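You operate a simulated robot arm through the tools that you are given. There is no shell and no other tool. Be economical: measure what you need, move in short steps, check, and stop when the job is done.

Carry out the task below with a simulated robot arm. There is one attempt and no reset: what you move stays moved.

TASK
Put one of the steel rollers from the wooden desk on the pink tag.
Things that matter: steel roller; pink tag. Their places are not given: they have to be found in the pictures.

It is judged by the outcome, as a careful person would: the job done as asked, and still so three seconds after it is handed in. It fails if anything else is knocked over, pushed out of place, dropped, spilled or broken.

THE ROBOT
A 7-joint arm with a two-finger parallel gripper, fixed in place. Base frame: the origin is at the foot of the arm, x ahead of it, y to its left, z up; the work surface is at about z = 0. Lengths are in m, angles in degrees, forces in N, time in s.
With the tool pointing down near the work surface it reaches from about 0.22 to 0.58 m from the base axis. Its first joint turns from -66.0 to 66.0 degrees. Payload 2.5 kg.
Tool frame: the origin (TCP) lies between the finger pads and is the grasp point; the fingertips stand 0.023 m ahead of it; z points along the fingers, y is the line along which they close. The gripper opens to 0.094 m. The fingers are 0.038 m wide and 0.01 m thick; the gripper's body (0.054 by 0.096 m) begins 0.039 m behind the TCP.
Orientation is told as [roll, pitch, yaw] about the base's x, y, z axes, in that order, counted from this pose: with the fingers straight down and closing along the base's y, the tool's x points along the base's -x, its y along +y and its z along -z.

THE INTERFACE
- The arm moves only by the tool arm_command. Its argument "rows" is a list that holds one entry, the list of rows, each a list of 5 numbers: the shift along the tool's x, y, z in m, then the turn about the tool's z in degrees, then the closure, from 0 (fully open) to 1 (shut). In form: [[[tx, ty, tz, yaw, fingers], ...]]. A call has 1 to 20 rows; each row is the pose to reach, as a shift and turn from the pose commanded when the call began, along the tool's axes at that moment. A row lasts 0.2 s, in which the tool goes at most 0.05 m and 8.6 degrees; a call with a longer step from one row to the next is refused whole, and so is a gripper value outside its range. A pose out of reach is approached as far as the arm can. The call stops where the force on the tool passes 40 N (or 10 N more than at its start, if that is more) or the arm is blocked; 0.2 s more then pass. The fingers move at their own pace (about 0.108 m/s each) and stop on an object; they squeeze with about 43 N. The grip force told is the motor's: it shows also when the fingers shut on nothing. Time passes only in rows, and 0.2 s behind the last, so rows that repeat a pose let the fingers close. It gives the time, the measured TCP pose, the force on the tool (base axes), the opening and the grip force at its end, in the units of the frame above (readings bear some noise), and new pictures: "views" is both (left out), scene, wrist or none.
- Cameras (640 x 400 px; columns grow to the right, rows downward): "scene" is fixed at [0.1415, -0.428, 0.5449]; the picture's right is [0.59, -0.81, 0.00], its down [-0.46, -0.33, -0.83] and it looks along [0.67, 0.49, -0.56] (base axes); focal length 355 px, centre (320, 200). "wrist" rides on the gripper at [-0.039, 0, -0.044] in the tool frame; the picture's right is [0.00, -1.00, 0.00], its down [0.97, 0.00, -0.24] and it looks along [0.24, 0.00, 0.97] (tool axes); focal length 218 px, centre (320, 200).
- point_at(camera, pixels): for up to 12 pixels [column, row] of the newest picture of that camera ("zoom" is the newest enlarged one), the place [x, y, z] in the base frame of the surface seen there, good to about 0.002 m. No time passes.
- close_up(camera, box): a new picture of the part [left, top, right, bottom] of that camera's present view, enlarged. No time passes.
- close_job(): hands the job in; it is judged then, once.

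Work in short steps. Measure before you move; look again where a grasp or a placing could have gone wrong, and mend it. You have 60 turns and 100 pictures in all, the two below and enlarged ones among them. Open the gripper and draw the arm clear of the work before you hand the job in, unless the task says otherwise; then end with one line.

The tools are called after "Request:" as name(argument=value, ...) on one line, values as JSON. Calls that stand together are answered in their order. arm_command: Moves the arm, as the interface text tells. Its arguments: {"type":"object","properties":{"rows":{"type":"array"},"views":{"type":"string","enum":["both","scene","wrist","none"]}},"required":["rows"]} The other tools are called the same way: point_at (camera, pixels) gives the place of the surface under pixels of a picture; close_up (camera, box) takes an enlarged picture of a part of a camera's view; close_job () hands the job in.

At the start:

```text
time_s: 0.0
eef_pos: [0.4326, -0.0377, 0.2545]
ee_rot: [0.0, 0.0, 0.0]
ft_force: [-0.5, 0.0, -0.6]
grip_width: 0.094
gripper_force: 0.1
```

scene: 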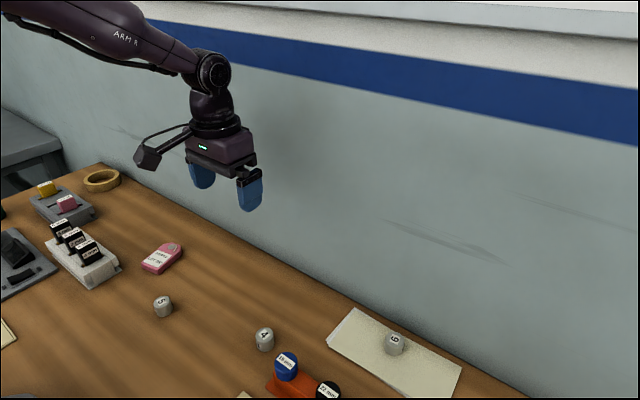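
wrist: 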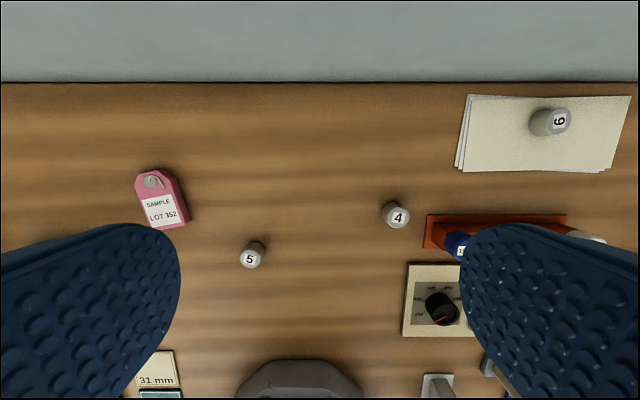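

The grey cylinders are numbered 5 (wrist 252,255), 4 (396,215) and 6, which sits on the paper. The pink tag is at (162,200). I'll enlarge the pictures and measure these points.

Request:
close_up(camera="scene", box=[120, 220, 300, 360])

Request:
close_up(camera="wrist", box=[120, 150, 290, 280])

Request:
point_at(camera="wrist", pixels=[[249, 260], [256, 246], [232, 275], [398, 218], [166, 214], [152, 181], [140, 176], [165, 172], [187, 220], [150, 222], [159, 204], [145, 195]])

Request:
point_at(camera="scene", pixels=[[162, 299], [163, 311], [158, 260], [172, 248], [264, 333], [154, 302], [172, 302], [143, 266], [160, 270], [180, 246]])

```text
2.86 times, centred on (210, 290) of scene
```

zoom: 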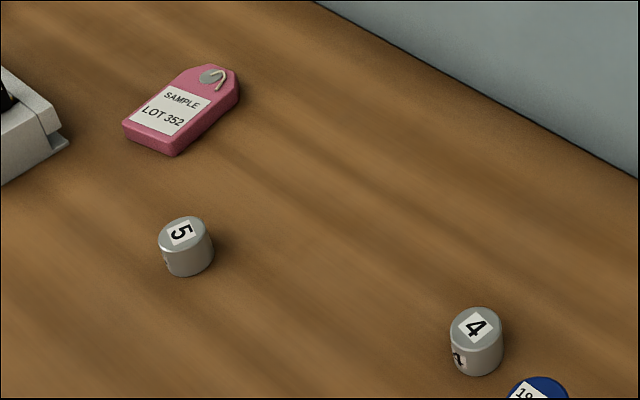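

```text
3.08 times, centred on (205, 215) of wrist
```

zoom: 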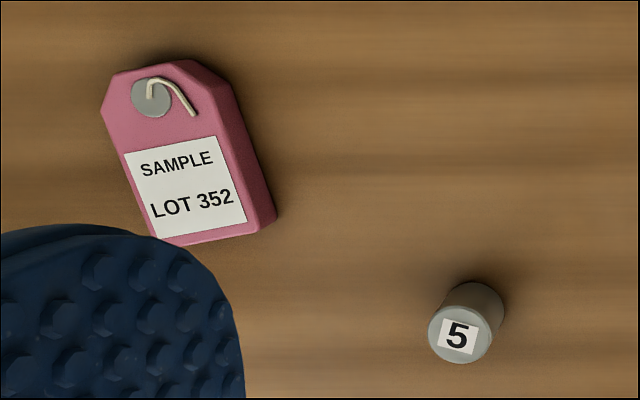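

```text
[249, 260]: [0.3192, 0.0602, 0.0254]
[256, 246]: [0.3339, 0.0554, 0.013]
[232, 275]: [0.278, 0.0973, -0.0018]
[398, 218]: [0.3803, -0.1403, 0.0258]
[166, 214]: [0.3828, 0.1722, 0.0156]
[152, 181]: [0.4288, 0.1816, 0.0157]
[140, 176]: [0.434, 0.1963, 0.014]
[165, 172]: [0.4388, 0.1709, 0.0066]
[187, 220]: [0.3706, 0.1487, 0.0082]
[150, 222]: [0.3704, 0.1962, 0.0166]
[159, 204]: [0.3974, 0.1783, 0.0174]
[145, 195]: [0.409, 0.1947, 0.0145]
```

```text
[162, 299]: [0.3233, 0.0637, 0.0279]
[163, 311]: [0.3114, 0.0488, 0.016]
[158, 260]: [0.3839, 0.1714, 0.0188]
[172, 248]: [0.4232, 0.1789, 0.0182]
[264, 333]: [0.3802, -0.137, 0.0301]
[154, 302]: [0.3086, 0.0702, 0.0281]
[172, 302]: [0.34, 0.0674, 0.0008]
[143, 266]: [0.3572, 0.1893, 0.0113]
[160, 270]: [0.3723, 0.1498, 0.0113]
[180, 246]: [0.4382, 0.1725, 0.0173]
```

Roller 5 stands alone on the desk at about (0.319, 0.059), with its top at 0.027. The tag's flat top is at z≈0.017, centred near (0.39, 0.174). I'll move above the roller and check.

Request:
arm_command(rows=[[[0.03, 0.025, 0.015, 0, 0.3], [0.06, 0.05, 0.03, 0, 0.3], [0.09, 0.075, 0.05, 0, 0.3], [0.114, 0.096, 0.08, 0, 0.3], [0.114, 0.096, 0.12, 0, 0.3], [0.114, 0.096, 0.15, 0, 0.3], [0.114, 0.096, 0.15, 0, 0.3]]])

```text
time_s: 1.6
eef_pos: [0.3185, 0.0581, 0.1061]
ee_rot: [0.0, -0.1, 0.1]
ft_force: [0.5, -0.4, -0.4]
grip_width: 0.0661
gripper_force: 0.0
```

scene: 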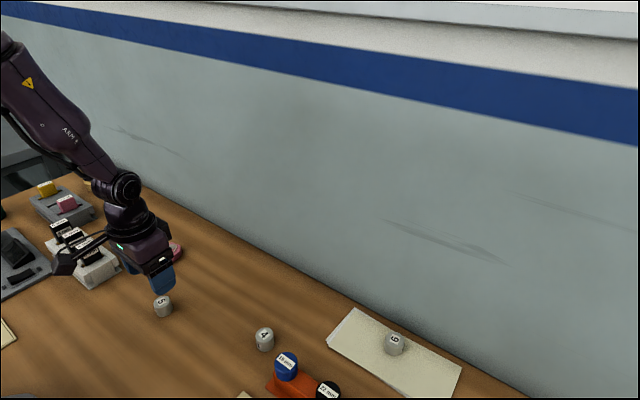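
wrist: 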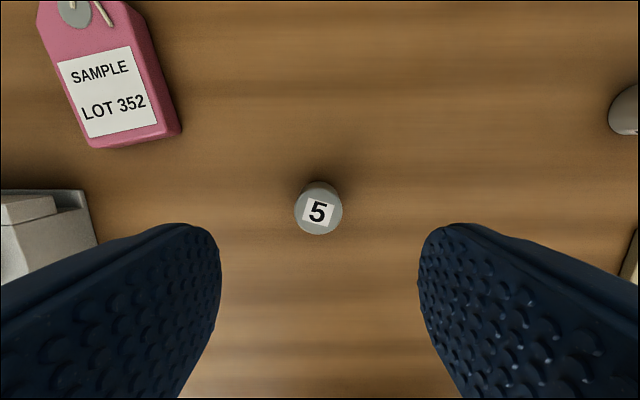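

Request:
point_at(camera="wrist", pixels=[[297, 213], [341, 213], [318, 190], [318, 230], [318, 212], [112, 80], [95, 91], [60, 63], [130, 47], [85, 135], [155, 122], [75, 195]])

Request:
close_up(camera="wrist", box=[270, 160, 370, 250])

```text
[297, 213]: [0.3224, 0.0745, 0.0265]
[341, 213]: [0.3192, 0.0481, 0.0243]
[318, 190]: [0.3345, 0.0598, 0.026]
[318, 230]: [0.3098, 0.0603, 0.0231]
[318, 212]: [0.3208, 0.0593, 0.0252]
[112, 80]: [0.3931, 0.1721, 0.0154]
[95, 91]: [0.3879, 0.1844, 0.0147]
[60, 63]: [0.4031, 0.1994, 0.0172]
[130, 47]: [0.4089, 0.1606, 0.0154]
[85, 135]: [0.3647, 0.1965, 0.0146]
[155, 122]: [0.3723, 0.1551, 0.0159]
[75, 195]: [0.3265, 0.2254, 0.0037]
```

```text
4.44 times, centred on (320, 205) of wrist
```

zoom: 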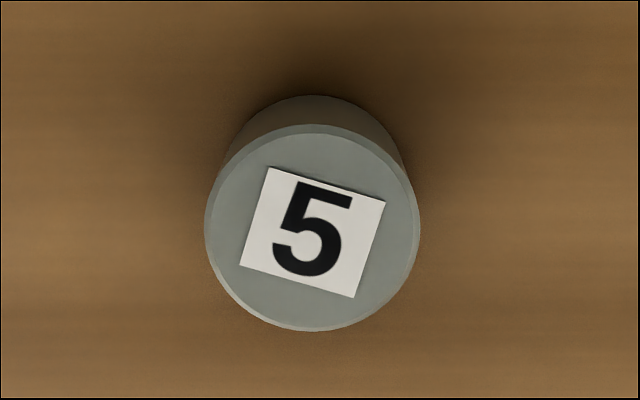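

Centre is (0.321, 0.060). I'll go down with the fingertips to about 5 mm above the desk and close.

Request:
arm_command(rows=[[[-0.0025, 0.002, 0.03, 0, 0.3], [-0.0025, 0.002, 0.055, 0, 0.3], [-0.0025, 0.002, 0.07, 0, 0.3], [-0.0025, 0.002, 0.0775, 0, 0.3], [-0.0025, 0.002, 0.0775, 0, 0.3], [-0.0025, 0.002, 0.0775, 0, 0.6], [-0.0025, 0.002, 0.0775, 0, 1], [-0.0025, 0.002, 0.0775, 0, 1], [-0.0025, 0.002, 0.0775, 0, 1]]])

Request:
close_up(camera="scene", box=[0, 160, 240, 330])

```text
time_s: 3.6
eef_pos: [0.3214, 0.0613, 0.0273]
ee_rot: [0.0, 0.0, -0.1]
ft_force: [0.5, 0.2, -0.3]
grip_width: 0.0285
gripper_force: 43.4
```

scene: 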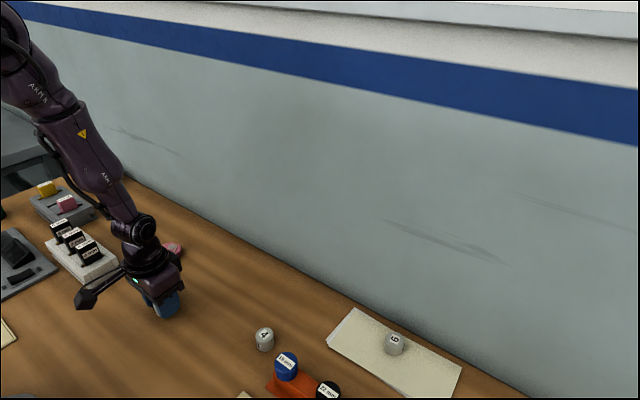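
wrist: 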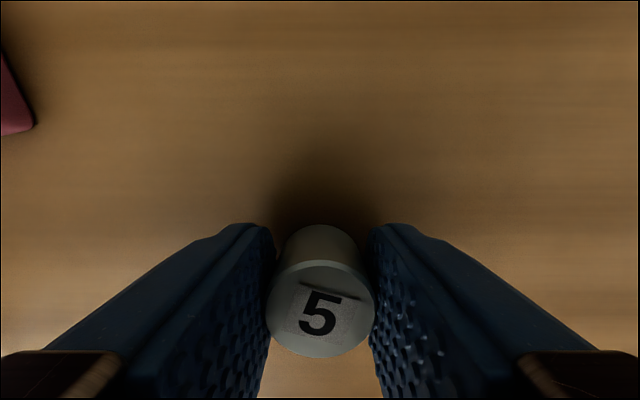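

```text
2.35 times, centred on (120, 245) of scene
```

zoom: 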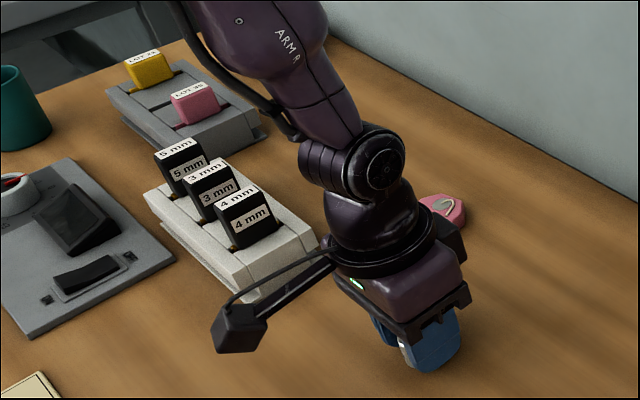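

The roller is held (opening 28.5 mm). Before moving toward the tag I'll measure the boom sticking out of the gripper and the rack beside the tag.

Request:
point_at(camera="zoom", pixels=[[235, 320], [215, 345], [260, 315], [320, 270], [350, 280], [265, 280], [245, 205], [250, 230], [210, 178], [178, 150], [300, 235], [455, 250]])

Request:
arm_command(rows=[[[0, 0, -0.04, 0, 1], [0, 0, -0.08, 0, 1], [0, 0, -0.115, 0, 1], [0, 0, -0.13, 0, 1], [0, 0, -0.13, 0, 1]]])

```text
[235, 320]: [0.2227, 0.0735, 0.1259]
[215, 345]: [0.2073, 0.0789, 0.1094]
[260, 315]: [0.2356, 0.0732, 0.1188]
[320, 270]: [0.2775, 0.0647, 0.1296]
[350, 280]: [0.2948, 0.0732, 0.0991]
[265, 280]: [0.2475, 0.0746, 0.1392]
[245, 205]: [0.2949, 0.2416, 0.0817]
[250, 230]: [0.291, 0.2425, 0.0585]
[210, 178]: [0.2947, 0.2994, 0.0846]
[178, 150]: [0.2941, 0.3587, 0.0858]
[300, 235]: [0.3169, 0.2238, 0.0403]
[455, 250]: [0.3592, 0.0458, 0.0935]
```

```text
time_s: 4.8
eef_pos: [0.3219, 0.0614, 0.1574]
ee_rot: [0.0, 0.1, 0.0]
ft_force: [-1.0, -0.4, -1.4]
grip_width: 0.0285
gripper_force: 43.0
```

scene: 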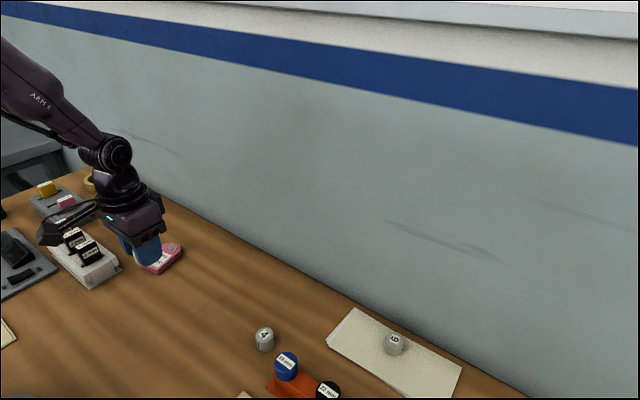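
wrist: 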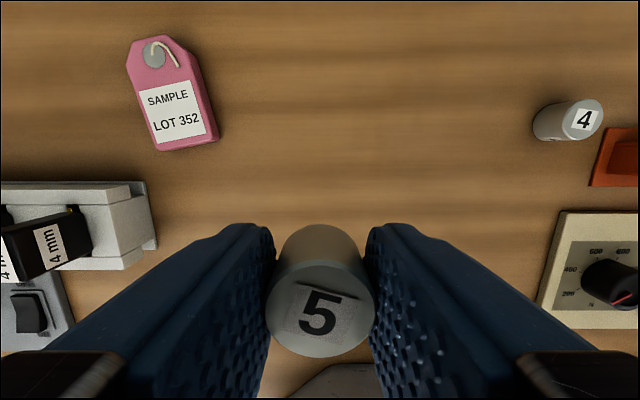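

The boom extends toward the base above z+0.07, so it clears the rack. I'll re-measure the tag's label and edges from this view.

Request:
point_at(camera="wrist", pixels=[[143, 93], [192, 82], [160, 140], [206, 130], [175, 112], [130, 60], [165, 148], [155, 55], [187, 60], [210, 138], [160, 75], [148, 190]])

Request:
close_up(camera="wrist", box=[110, 25, 235, 165])

```text
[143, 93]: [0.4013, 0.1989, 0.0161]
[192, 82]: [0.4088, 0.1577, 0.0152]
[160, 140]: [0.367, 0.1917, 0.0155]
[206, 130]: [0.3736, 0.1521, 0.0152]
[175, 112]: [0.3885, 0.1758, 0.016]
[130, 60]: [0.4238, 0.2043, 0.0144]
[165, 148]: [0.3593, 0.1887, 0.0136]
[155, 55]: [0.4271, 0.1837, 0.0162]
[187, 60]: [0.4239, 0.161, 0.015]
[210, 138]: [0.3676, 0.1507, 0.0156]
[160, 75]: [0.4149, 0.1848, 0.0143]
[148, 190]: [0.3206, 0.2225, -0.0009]
```

```text
2.86 times, centred on (172, 95) of wrist
```

zoom: 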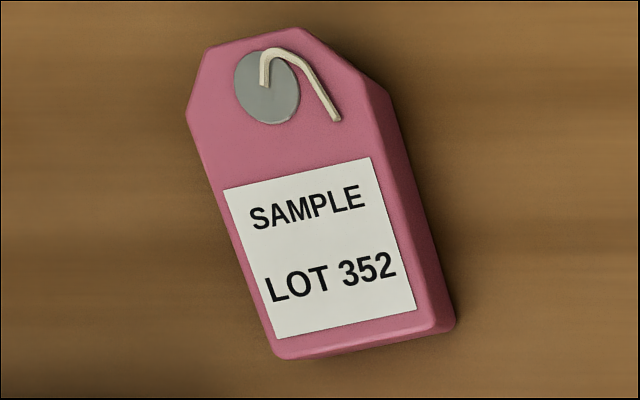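

Label centre is (0.388, 0.1755), top z 0.0155. I'll move over it and lower to about 15 mm above.

Request:
arm_command(rows=[[[-0.017, 0.03, 0, 0, 1], [-0.034, 0.06, 0, 0, 1], [-0.051, 0.09, 0, 0, 1], [-0.068, 0.115, 0, 0, 1], [-0.068, 0.115, 0.03, 0, 1], [-0.068, 0.115, 0.06, 0, 1], [-0.068, 0.115, 0.085, 0, 1], [-0.068, 0.115, 0.097, 0, 1], [-0.068, 0.115, 0.097, 0, 1]]])

Request:
close_up(camera="scene", box=[60, 190, 240, 310])

```text
time_s: 6.8
eef_pos: [0.3899, 0.176, 0.0607]
ee_rot: [0.0, 0.0, 0.1]
ft_force: [0.0, -0.7, -0.6]
grip_width: 0.0285
gripper_force: 43.4
```

scene: 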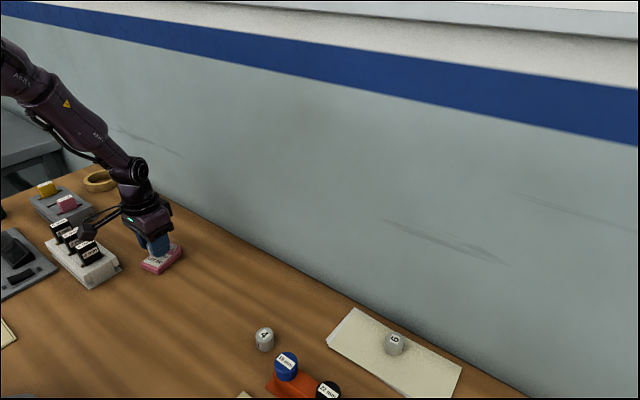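
wrist: 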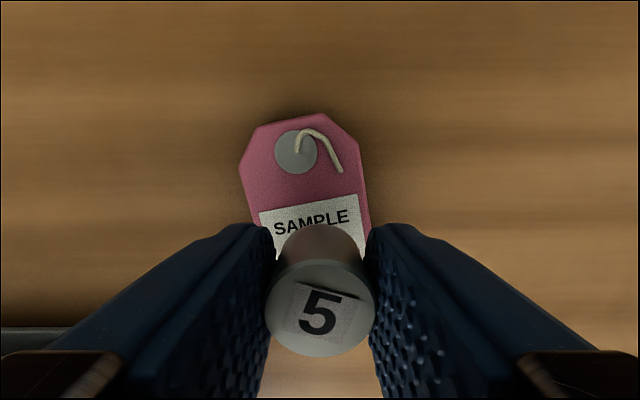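

```text
3.33 times, centred on (150, 250) of scene
```

zoom: 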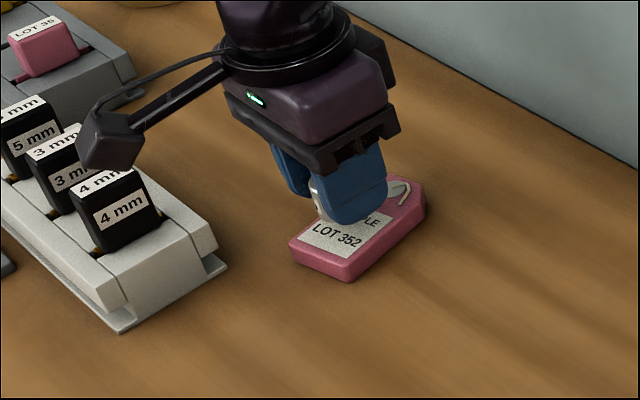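

The boom clears the blocks and the roller is over the label. I'll lower it gently about 17 mm and check the force before releasing.

Request:
arm_command(rows=[[[0, 0, 0.006, 0, 1], [0, 0, 0.011, 0, 1], [0, 0, 0.014, 0, 1], [0, 0, 0.016, 0, 1], [0, 0, 0.017, 0, 1], [0, 0, 0.017, 0, 1]]])

Request:
close_up(camera="scene", box=[110, 215, 200, 285])

```text
time_s: 8.2
eef_pos: [0.3902, 0.1752, 0.0442]
ee_rot: [0.0, 0.0, -0.1]
ft_force: [-0.3, -0.7, 0.6]
grip_width: 0.0285
gripper_force: 43.2
```

scene: 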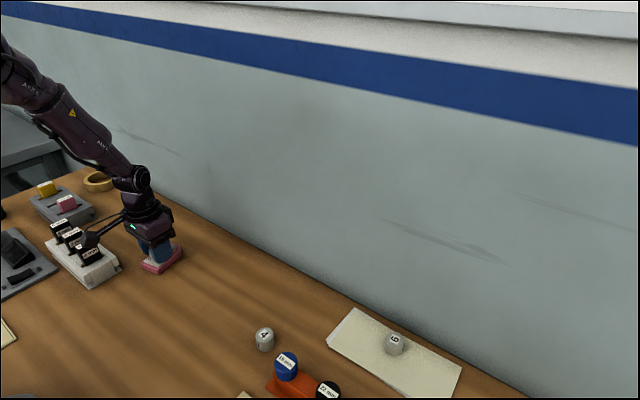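
wrist: 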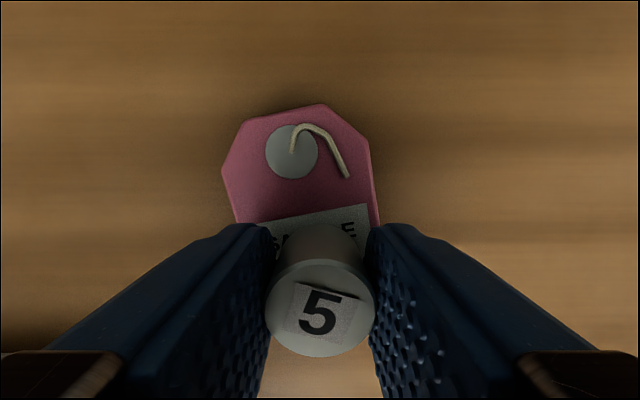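

```text
5.71 times, centred on (155, 250) of scene
```

zoom: 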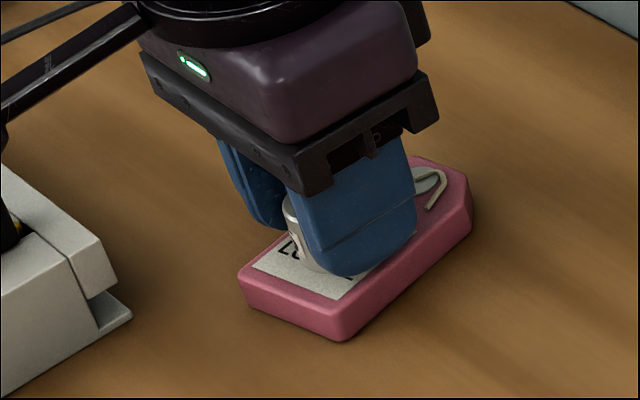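

Contact isn't clear yet and no load shows, so I'll feel down in 0.5 mm steps.

Request:
arm_command(rows=[[[0, 0, 0.0005, 0, 1], [0, 0, 0.001, 0, 1], [0, 0, 0.001, 0, 1]]], views="none")

```text
time_s: 9.0
eef_pos: [0.3897, 0.1753, 0.0429]
ee_rot: [0.1, 0.0, -0.1]
ft_force: [-5.1, -0.2, 17.7]
grip_width: 0.0284
gripper_force: 43.3
```

Contact was felt (18 N), so I'll ease off 0.5 mm, open slowly and rise.

Request:
arm_command(rows=[[[0, 0, -0.0005, 0, 1], [0, 0, -0.0005, 0, 0.65], [0, 0, -0.0005, 0, 0.5], [0, 0, -0.0005, 0, 0.45], [0, 0, -0.0005, 0, 0.45], [0, 0, -0.02, 0, 0.45], [0, 0, -0.05, 0, 0.45], [0, 0, -0.09, 0, 0.45], [0, 0, -0.13, 0, 0.45], [0, 0, -0.15, 0, 0.45]]])

Request:
close_up(camera="scene", box=[60, 190, 240, 310])

```text
time_s: 11.2
eef_pos: [0.389, 0.1751, 0.1912]
ee_rot: [0.1, 0.0, 0.0]
ft_force: [0.6, -0.6, 0.2]
grip_width: 0.0516
gripper_force: 0.1
```

scene: 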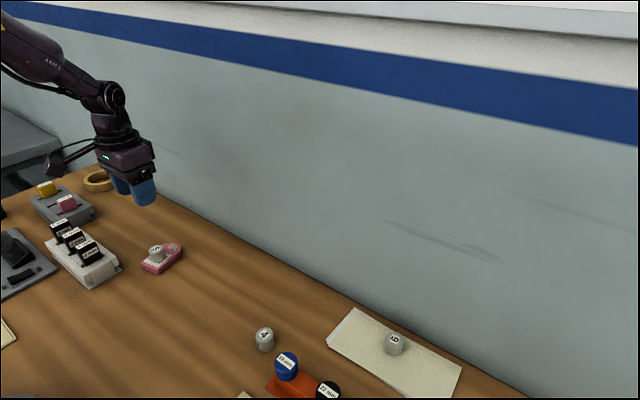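
wrist: 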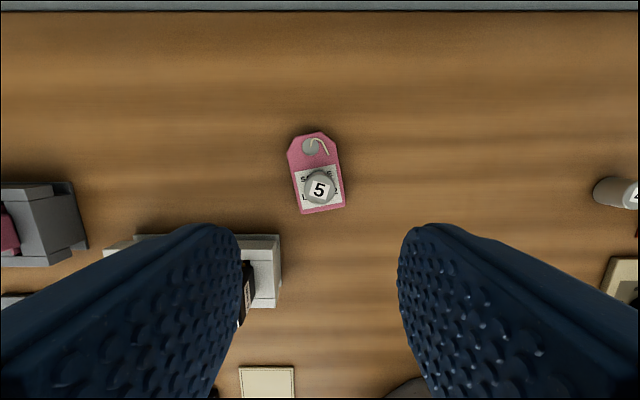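

```text
3.33 times, centred on (150, 250) of scene
```

zoom: 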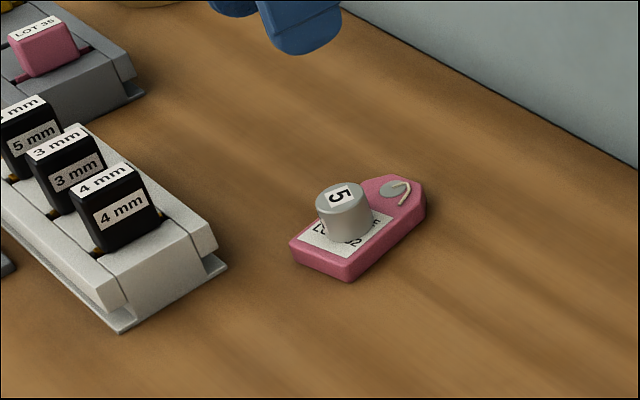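

Roller 5 stands upright and centred on the tag, and nothing else has moved. I'll open the gripper fully, draw it up and aside, then hand in.

Request:
arm_command(rows=[[[0, -0.03, -0.03, 0, 0.2], [0, -0.07, -0.05, 0, 0], [0, -0.11, -0.06, 0, 0], [0, -0.15, -0.06, 0, 0], [0, -0.15, -0.06, 0, 0]]], views="scene")

```text
time_s: 12.4
eef_pos: [0.3892, 0.0257, 0.2521]
ee_rot: [0.0, 0.1, 0.1]
ft_force: [-0.3, -0.2, -0.8]
grip_width: 0.0939
gripper_force: 0.0
```

scene: 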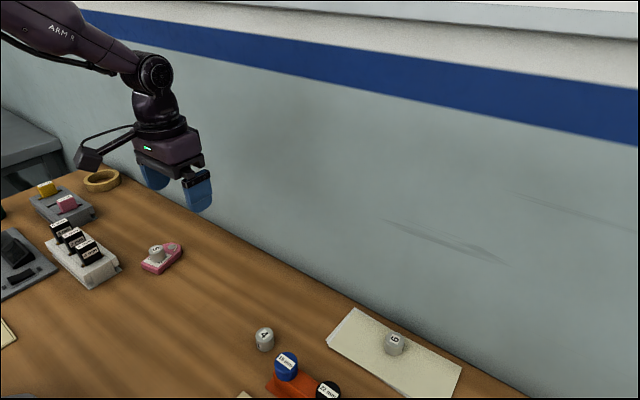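

The arm is clear and the roller hasn't moved, so I'm handing the job in.

Request:
close_job()

```text
The job is handed in.
```

Steel roller 5 from the wooden desk now stands upright on the pink tag, with nothing else disturbed and the arm drawn clear with the gripper open.
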